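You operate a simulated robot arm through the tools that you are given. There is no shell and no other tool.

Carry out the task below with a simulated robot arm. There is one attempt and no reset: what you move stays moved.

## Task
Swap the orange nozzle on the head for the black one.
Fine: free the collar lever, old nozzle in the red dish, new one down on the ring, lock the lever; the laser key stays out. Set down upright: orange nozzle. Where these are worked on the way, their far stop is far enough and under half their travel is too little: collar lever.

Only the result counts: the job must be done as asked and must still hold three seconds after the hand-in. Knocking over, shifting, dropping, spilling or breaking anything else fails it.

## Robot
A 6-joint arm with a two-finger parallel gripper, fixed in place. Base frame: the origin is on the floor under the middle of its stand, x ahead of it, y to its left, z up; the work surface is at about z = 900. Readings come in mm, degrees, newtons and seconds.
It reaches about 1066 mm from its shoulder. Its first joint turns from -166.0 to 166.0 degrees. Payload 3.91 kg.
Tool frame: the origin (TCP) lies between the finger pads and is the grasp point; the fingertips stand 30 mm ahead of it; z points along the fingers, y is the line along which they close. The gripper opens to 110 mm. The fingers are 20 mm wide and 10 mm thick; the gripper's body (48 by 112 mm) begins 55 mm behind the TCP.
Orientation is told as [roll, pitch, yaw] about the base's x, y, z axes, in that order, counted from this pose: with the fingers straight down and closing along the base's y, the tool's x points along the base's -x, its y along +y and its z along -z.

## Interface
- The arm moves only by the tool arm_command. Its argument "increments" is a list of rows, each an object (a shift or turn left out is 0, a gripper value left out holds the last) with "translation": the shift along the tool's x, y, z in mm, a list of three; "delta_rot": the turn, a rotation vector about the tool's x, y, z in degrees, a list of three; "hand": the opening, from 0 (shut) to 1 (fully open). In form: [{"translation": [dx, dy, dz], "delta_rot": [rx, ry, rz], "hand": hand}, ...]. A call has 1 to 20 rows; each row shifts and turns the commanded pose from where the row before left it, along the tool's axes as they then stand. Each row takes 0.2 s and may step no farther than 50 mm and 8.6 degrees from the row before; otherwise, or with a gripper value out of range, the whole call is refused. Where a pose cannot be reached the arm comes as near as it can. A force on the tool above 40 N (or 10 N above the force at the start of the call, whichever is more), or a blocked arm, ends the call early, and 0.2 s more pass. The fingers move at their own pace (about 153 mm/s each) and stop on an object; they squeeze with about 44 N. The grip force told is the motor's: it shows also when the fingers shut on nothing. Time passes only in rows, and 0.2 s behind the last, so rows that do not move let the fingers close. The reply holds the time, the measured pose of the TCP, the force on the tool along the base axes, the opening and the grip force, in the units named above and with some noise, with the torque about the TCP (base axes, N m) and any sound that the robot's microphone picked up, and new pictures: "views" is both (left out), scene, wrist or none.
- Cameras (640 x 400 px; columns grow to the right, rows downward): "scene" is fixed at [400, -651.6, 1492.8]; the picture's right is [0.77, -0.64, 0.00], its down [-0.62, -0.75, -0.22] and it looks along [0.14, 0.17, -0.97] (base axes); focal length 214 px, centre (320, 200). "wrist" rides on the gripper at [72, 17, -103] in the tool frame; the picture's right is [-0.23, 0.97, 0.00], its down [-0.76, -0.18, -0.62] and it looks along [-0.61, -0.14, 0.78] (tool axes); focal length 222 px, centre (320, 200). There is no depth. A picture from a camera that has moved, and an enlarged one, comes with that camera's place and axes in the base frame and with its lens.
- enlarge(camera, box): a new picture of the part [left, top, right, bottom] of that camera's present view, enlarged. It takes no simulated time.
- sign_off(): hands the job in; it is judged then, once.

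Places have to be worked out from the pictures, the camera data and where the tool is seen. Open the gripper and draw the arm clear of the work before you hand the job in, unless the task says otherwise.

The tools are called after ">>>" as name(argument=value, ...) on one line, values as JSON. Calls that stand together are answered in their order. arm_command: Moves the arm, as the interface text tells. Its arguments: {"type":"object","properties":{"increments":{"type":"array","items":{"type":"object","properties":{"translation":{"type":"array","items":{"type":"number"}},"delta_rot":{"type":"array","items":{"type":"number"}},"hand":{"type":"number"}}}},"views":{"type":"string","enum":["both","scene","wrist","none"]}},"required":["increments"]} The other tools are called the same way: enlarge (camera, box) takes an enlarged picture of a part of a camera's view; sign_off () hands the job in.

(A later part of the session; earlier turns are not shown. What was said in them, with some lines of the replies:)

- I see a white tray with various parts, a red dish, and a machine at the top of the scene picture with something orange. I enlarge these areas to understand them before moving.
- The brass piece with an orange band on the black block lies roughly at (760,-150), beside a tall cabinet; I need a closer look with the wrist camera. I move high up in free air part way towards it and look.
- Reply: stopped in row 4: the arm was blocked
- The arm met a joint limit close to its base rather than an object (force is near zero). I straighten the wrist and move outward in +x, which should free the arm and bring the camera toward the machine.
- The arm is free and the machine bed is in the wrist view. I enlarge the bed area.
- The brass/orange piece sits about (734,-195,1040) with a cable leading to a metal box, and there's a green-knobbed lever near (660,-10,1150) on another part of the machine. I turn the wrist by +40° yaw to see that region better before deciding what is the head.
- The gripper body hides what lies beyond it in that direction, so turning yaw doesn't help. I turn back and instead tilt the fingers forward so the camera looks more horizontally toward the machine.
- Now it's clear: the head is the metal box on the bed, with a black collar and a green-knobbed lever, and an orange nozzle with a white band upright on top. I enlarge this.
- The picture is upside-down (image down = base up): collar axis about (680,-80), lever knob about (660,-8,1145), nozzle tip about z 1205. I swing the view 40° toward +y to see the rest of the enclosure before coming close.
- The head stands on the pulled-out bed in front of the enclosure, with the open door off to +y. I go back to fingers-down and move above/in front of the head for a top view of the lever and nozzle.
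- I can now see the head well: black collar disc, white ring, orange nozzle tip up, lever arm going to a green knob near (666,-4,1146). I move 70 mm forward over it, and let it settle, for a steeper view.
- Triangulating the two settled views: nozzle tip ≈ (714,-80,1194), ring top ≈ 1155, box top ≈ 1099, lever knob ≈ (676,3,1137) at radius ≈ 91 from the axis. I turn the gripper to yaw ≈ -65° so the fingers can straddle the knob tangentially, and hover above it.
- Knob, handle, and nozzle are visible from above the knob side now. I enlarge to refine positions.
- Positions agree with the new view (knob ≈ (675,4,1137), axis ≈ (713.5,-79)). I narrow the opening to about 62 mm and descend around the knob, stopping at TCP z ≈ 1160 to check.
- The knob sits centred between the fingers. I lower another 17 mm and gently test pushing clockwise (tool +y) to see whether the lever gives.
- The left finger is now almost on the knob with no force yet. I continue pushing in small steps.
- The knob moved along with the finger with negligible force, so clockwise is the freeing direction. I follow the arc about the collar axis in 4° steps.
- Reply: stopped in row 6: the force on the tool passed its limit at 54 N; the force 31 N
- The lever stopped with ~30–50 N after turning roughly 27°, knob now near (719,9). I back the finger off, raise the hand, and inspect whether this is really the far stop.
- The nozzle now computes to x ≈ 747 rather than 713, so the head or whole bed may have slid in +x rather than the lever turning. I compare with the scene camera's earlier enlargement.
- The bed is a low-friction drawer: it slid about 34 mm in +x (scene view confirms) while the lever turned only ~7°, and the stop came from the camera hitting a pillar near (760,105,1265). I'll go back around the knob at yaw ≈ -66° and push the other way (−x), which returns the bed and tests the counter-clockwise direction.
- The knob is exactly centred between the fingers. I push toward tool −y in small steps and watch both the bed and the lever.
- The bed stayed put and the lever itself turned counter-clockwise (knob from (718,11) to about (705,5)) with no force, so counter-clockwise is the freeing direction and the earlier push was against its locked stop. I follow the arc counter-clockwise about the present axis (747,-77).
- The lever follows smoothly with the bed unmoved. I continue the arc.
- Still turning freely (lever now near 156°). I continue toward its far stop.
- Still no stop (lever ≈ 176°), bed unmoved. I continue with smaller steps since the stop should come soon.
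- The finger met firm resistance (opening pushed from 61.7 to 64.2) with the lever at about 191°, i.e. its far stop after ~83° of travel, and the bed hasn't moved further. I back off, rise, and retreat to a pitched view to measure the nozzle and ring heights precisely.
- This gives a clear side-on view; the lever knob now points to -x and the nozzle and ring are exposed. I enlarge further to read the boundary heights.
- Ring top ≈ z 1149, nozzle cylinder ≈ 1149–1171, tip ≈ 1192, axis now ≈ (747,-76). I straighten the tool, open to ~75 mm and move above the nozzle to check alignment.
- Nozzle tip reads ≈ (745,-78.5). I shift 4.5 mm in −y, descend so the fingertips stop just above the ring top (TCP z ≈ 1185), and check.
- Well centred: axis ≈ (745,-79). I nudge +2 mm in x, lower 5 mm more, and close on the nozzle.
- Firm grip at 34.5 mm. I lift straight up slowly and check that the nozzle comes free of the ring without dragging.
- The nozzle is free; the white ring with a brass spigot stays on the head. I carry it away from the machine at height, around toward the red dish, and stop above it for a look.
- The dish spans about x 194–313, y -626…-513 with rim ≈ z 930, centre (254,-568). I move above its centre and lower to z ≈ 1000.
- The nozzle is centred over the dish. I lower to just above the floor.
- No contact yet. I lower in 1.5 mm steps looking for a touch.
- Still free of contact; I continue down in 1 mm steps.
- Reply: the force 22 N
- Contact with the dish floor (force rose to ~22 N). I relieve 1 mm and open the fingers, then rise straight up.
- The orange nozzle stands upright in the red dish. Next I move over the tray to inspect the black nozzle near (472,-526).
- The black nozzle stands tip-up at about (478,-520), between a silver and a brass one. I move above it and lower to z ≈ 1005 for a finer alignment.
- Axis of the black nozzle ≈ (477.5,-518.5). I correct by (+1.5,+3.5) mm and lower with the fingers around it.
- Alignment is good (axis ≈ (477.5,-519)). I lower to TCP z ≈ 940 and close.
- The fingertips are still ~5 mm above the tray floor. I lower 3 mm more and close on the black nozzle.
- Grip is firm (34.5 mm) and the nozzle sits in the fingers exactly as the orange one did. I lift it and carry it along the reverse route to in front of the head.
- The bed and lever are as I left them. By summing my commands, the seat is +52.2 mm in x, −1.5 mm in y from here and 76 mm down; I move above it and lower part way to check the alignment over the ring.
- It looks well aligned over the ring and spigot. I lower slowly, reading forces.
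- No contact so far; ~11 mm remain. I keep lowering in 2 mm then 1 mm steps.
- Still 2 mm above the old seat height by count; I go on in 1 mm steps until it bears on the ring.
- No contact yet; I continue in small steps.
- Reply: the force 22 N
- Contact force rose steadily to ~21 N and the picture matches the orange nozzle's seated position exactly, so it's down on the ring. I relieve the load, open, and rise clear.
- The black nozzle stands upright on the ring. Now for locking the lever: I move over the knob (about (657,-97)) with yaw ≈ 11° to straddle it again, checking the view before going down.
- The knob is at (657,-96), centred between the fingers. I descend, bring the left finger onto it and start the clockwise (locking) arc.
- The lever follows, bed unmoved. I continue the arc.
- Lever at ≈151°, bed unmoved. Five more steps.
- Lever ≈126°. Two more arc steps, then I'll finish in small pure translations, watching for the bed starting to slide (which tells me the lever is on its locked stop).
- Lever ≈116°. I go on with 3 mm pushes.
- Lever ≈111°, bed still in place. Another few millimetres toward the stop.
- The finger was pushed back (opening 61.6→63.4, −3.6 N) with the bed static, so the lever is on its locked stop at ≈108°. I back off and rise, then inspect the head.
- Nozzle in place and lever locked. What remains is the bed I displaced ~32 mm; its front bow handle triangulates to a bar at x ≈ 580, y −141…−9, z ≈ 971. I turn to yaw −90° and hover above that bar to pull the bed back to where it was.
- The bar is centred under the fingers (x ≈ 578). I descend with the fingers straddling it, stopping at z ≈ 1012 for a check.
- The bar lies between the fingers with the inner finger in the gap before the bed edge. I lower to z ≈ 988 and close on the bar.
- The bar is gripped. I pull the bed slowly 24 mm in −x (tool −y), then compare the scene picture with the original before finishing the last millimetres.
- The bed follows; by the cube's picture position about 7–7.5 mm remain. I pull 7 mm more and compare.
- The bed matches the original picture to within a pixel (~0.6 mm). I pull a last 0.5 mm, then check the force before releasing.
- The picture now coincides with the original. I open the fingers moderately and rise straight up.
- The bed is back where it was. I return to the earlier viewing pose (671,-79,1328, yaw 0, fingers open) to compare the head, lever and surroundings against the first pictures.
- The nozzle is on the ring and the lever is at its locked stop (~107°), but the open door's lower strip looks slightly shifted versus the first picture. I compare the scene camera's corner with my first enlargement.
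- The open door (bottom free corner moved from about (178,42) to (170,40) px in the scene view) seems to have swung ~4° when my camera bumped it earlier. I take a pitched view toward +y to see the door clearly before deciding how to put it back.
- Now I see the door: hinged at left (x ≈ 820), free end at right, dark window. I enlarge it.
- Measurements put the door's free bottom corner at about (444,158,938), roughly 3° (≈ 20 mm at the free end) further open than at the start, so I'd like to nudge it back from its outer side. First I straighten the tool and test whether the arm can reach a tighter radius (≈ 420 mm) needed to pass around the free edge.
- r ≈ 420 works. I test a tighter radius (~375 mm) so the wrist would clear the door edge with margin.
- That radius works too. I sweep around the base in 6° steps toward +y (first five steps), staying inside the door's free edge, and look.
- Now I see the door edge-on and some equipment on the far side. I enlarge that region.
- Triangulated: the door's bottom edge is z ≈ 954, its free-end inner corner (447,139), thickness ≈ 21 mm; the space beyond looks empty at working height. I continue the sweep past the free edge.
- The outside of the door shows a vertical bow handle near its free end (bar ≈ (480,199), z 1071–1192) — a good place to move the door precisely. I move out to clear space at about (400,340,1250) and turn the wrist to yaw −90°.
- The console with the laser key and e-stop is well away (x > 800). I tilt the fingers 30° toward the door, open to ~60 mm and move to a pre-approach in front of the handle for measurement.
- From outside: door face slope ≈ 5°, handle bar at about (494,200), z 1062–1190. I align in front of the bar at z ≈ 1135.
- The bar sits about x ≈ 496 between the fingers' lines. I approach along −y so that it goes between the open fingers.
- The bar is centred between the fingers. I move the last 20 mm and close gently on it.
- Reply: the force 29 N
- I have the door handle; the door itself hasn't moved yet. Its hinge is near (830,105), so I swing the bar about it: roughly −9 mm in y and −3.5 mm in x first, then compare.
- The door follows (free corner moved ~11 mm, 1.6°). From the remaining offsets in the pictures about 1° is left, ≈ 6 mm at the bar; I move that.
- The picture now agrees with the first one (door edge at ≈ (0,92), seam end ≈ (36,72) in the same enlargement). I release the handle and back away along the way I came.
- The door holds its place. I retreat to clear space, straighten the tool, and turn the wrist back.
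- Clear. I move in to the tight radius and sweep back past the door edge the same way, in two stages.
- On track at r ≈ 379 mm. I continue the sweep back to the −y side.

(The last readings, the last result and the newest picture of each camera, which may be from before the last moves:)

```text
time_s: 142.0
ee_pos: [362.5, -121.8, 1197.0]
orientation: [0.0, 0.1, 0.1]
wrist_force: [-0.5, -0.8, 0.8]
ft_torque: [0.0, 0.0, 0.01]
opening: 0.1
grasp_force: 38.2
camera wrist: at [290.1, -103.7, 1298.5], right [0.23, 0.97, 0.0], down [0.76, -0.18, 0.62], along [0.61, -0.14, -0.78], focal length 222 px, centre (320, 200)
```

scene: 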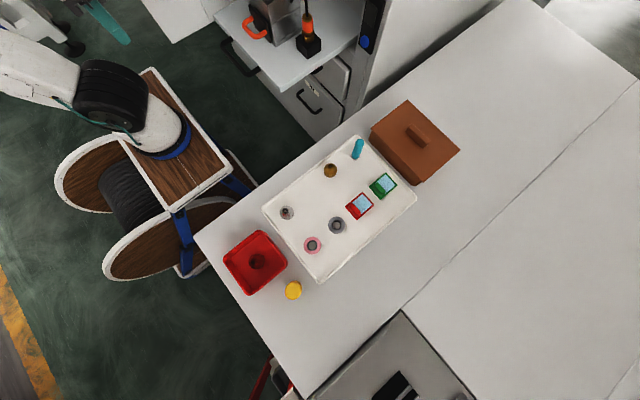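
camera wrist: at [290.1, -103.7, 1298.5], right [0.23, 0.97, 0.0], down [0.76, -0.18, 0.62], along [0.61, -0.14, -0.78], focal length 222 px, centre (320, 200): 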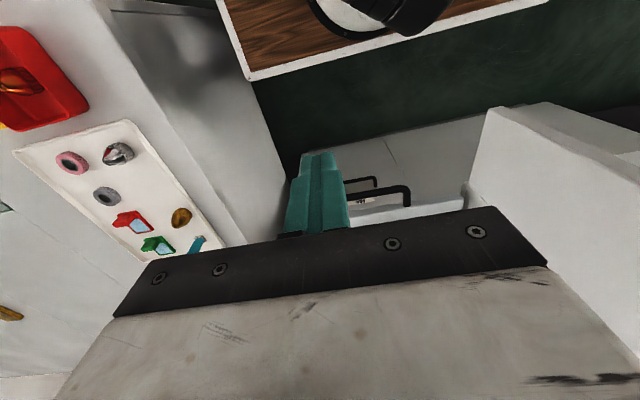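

I return to the earlier comparison pose (671,-79,1328) with open fingers to verify head, lever, bed and door together.

>>> arm_command(increments=[{"translation": [-30, 4, -33], "hand": 1.0}, {"translation": [-30, 4, -33]}, {"translation": [-36, 5, -33]}, {"translation": [-38, 5, -31]}, {"translation": [-44, 6, 0]}, {"translation": [-44, 6, 0]}, {"translation": [-44, 6, 0]}, {"translation": [-42, 6, 0]}, {}, {}, {}], views="wrist")

>>> enlarge(camera="wrist", box=[270, 60, 430, 190])

>>> enlarge(camera="wrist", box=[400, 0, 640, 220])

>>> enlarge(camera="scene", box=[200, 0, 400, 125])

```text
time_s: 144.4
ee_pos: [668.6, -78.8, 1324.1]
orientation: [0.1, 0.1, 0.1]
wrist_force: [0.5, -0.9, -0.8]
ft_torque: [0.0, 0.03, 0.0]
opening: 110.0
grasp_force: 0.1
camera wrist: at [596.2, -61.6, 1425.5], right [0.23, 0.97, 0.0], down [0.76, -0.18, 0.62], along [0.61, -0.14, -0.78], focal length 222 px, centre (320, 200)
```

wrist: 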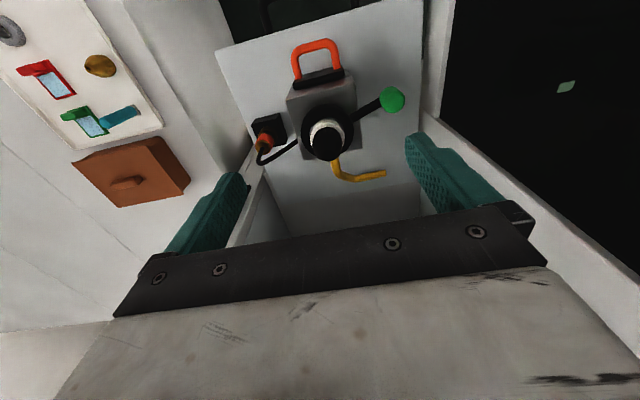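

```text
3.08 times, centred on (350, 125) of wrist
camera zoom: at [596.2, -61.6, 1425.5], right [0.23, 0.97, 0.0], down [0.76, -0.18, 0.62], along [0.61, -0.14, -0.78], focal length 684 px, centre (228, 431)
```

zoom: 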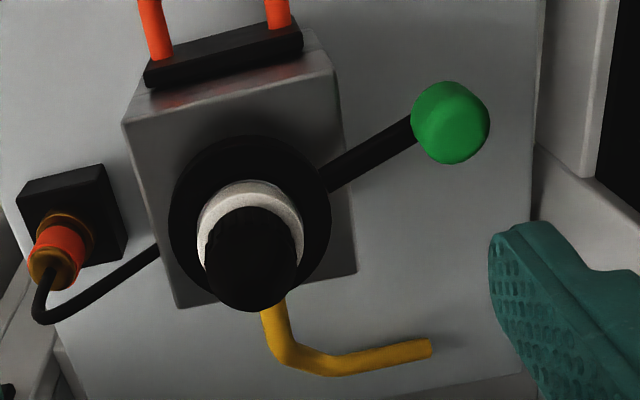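

```text
1.82 times, centred on (520, 110) of wrist
camera zoom: at [596.2, -61.6, 1425.5], right [0.23, 0.97, 0.0], down [0.76, -0.18, 0.62], along [0.61, -0.14, -0.78], focal length 404 px, centre (-44, 364)
```

zoom: 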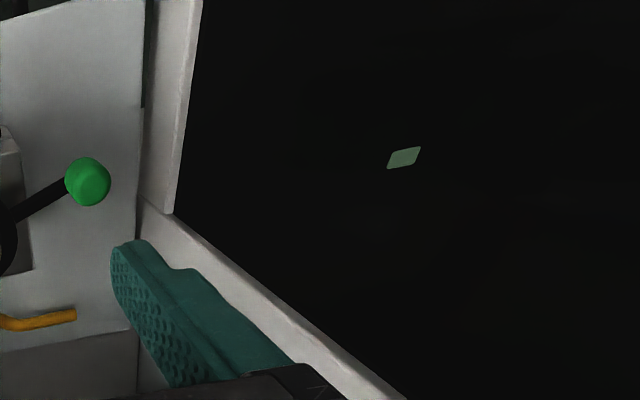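

```text
3.20 times, centred on (300, 62) of scene
camera zoom: at [400.0, -651.6, 1492.8], right [0.77, -0.64, 0.0], down [-0.62, -0.75, -0.22], along [0.14, 0.17, -0.97], focal length 686 px, centre (384, 640)
```

zoom: 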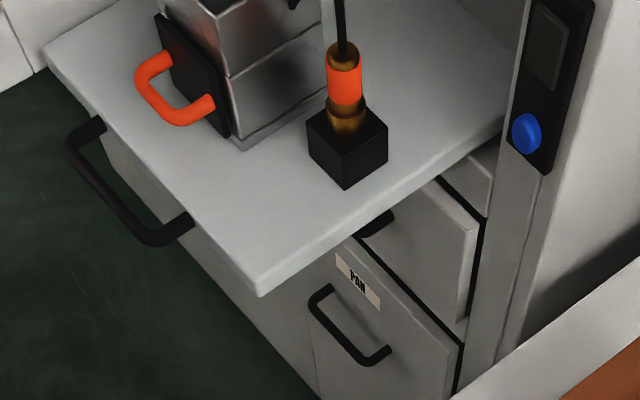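

Everything matches the first pictures: door strip, bed and surroundings are back, the black nozzle is seated, and the lever is on its locked stop. I withdraw the arm toward its starting place with the gripper open and take final looks.

>>> arm_command(increments=[{"translation": [34, -34, 0]}, {"translation": [34, -34, 0]}, {"translation": [34, -34, 0]}, {"translation": [34, -34, 0]}, {"translation": [34, -34, 0]}, {"translation": [32, -30, -8]}, {"translation": [32, -30, -8]}, {"translation": [32, -30, -8]}, {"translation": [32, -30, -8]}, {"translation": [32, -30, -8]}, {"translation": [30, -25, -5]}, {}, {}], views="both")

>>> enlarge(camera="scene", box=[190, 130, 430, 310])

>>> enlarge(camera="scene", box=[230, 0, 330, 62])

```text
time_s: 147.2
ee_pos: [310.0, -422.6, 1370.6]
orientation: [0.1, 0.1, 0.2]
wrist_force: [0.1, 0.5, -0.4]
ft_torque: [0.0, -0.01, 0.0]
opening: 110.1
grasp_force: 0.0
camera wrist: at [238.7, -405.3, 1473.2], right [0.23, 0.97, 0.0], down [0.76, -0.18, 0.62], along [0.61, -0.14, -0.78], focal length 222 px, centre (320, 200)
```

scene: 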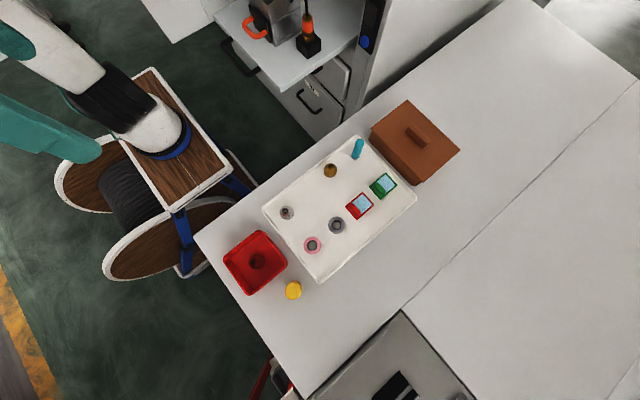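
wrist: 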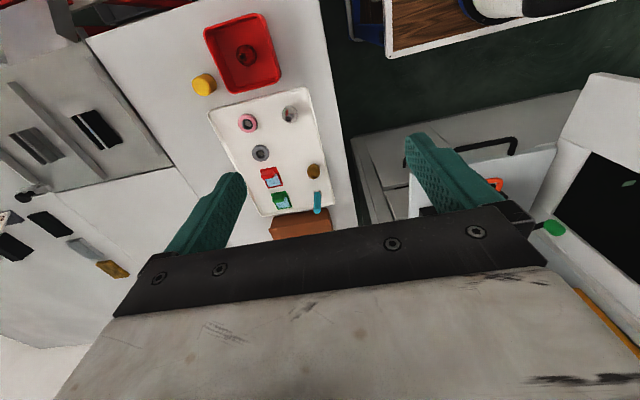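

```text
2.22 times, centred on (310, 220) of scene
camera zoom: at [400.0, -651.6, 1492.8], right [0.77, -0.64, 0.0], down [-0.62, -0.75, -0.22], along [0.14, 0.17, -0.97], focal length 477 px, centre (342, 156)
```

zoom: 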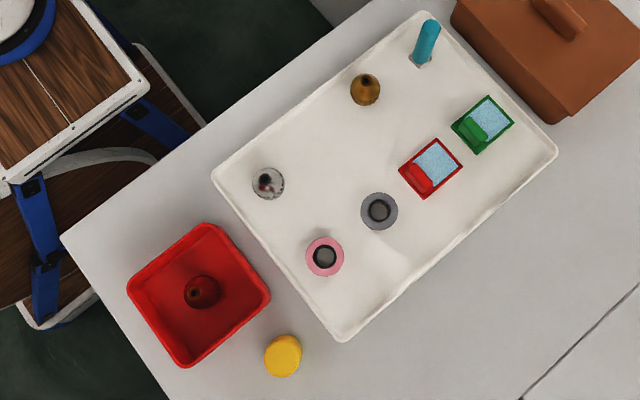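

```text
6.40 times, centred on (280, 31) of scene
camera zoom: at [400.0, -651.6, 1492.8], right [0.77, -0.64, 0.0], down [-0.62, -0.75, -0.22], along [0.14, 0.17, -0.97], focal length 1373 px, centre (576, 1282)
```

zoom: 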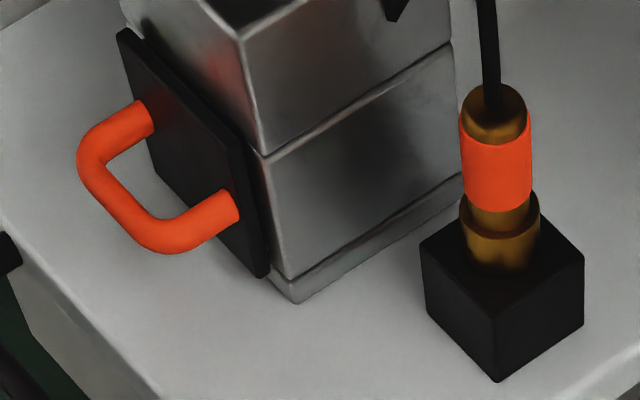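

The orange nozzle stands upright in the red dish and the black nozzle is on the ring. The lever is locked, the bed and door are back where they started, the laser key and tray are untouched, and the arm is clear with the gripper open. I hand in.

>>> sign_off()

```text
The job is handed in.
```

The nozzle swap is done and handed in. The black nozzle is seated on the ring and the collar lever is locked. The orange nozzle stands upright in the red dish, and the laser key was left out.

Two other things moved during the work, and I put both back:

- **Machine bed:** my first push went toward the lever's locked stop, so the bed slid about 33 mm inward instead. I pulled it back by its front handle. It matches its starting position to within about 1 mm in the scene camera.
- **Cabinet door:** the wrist camera bumped it during that same push, swinging it about 3° further open. I moved it back by its outside handle. It now looks within about half a degree of where it started, though I had only a rough initial reference for it.

The lever now rests on its locked stop, about 8° past where it sat at the start. I saw no change to the tray items or anything else on the desk.
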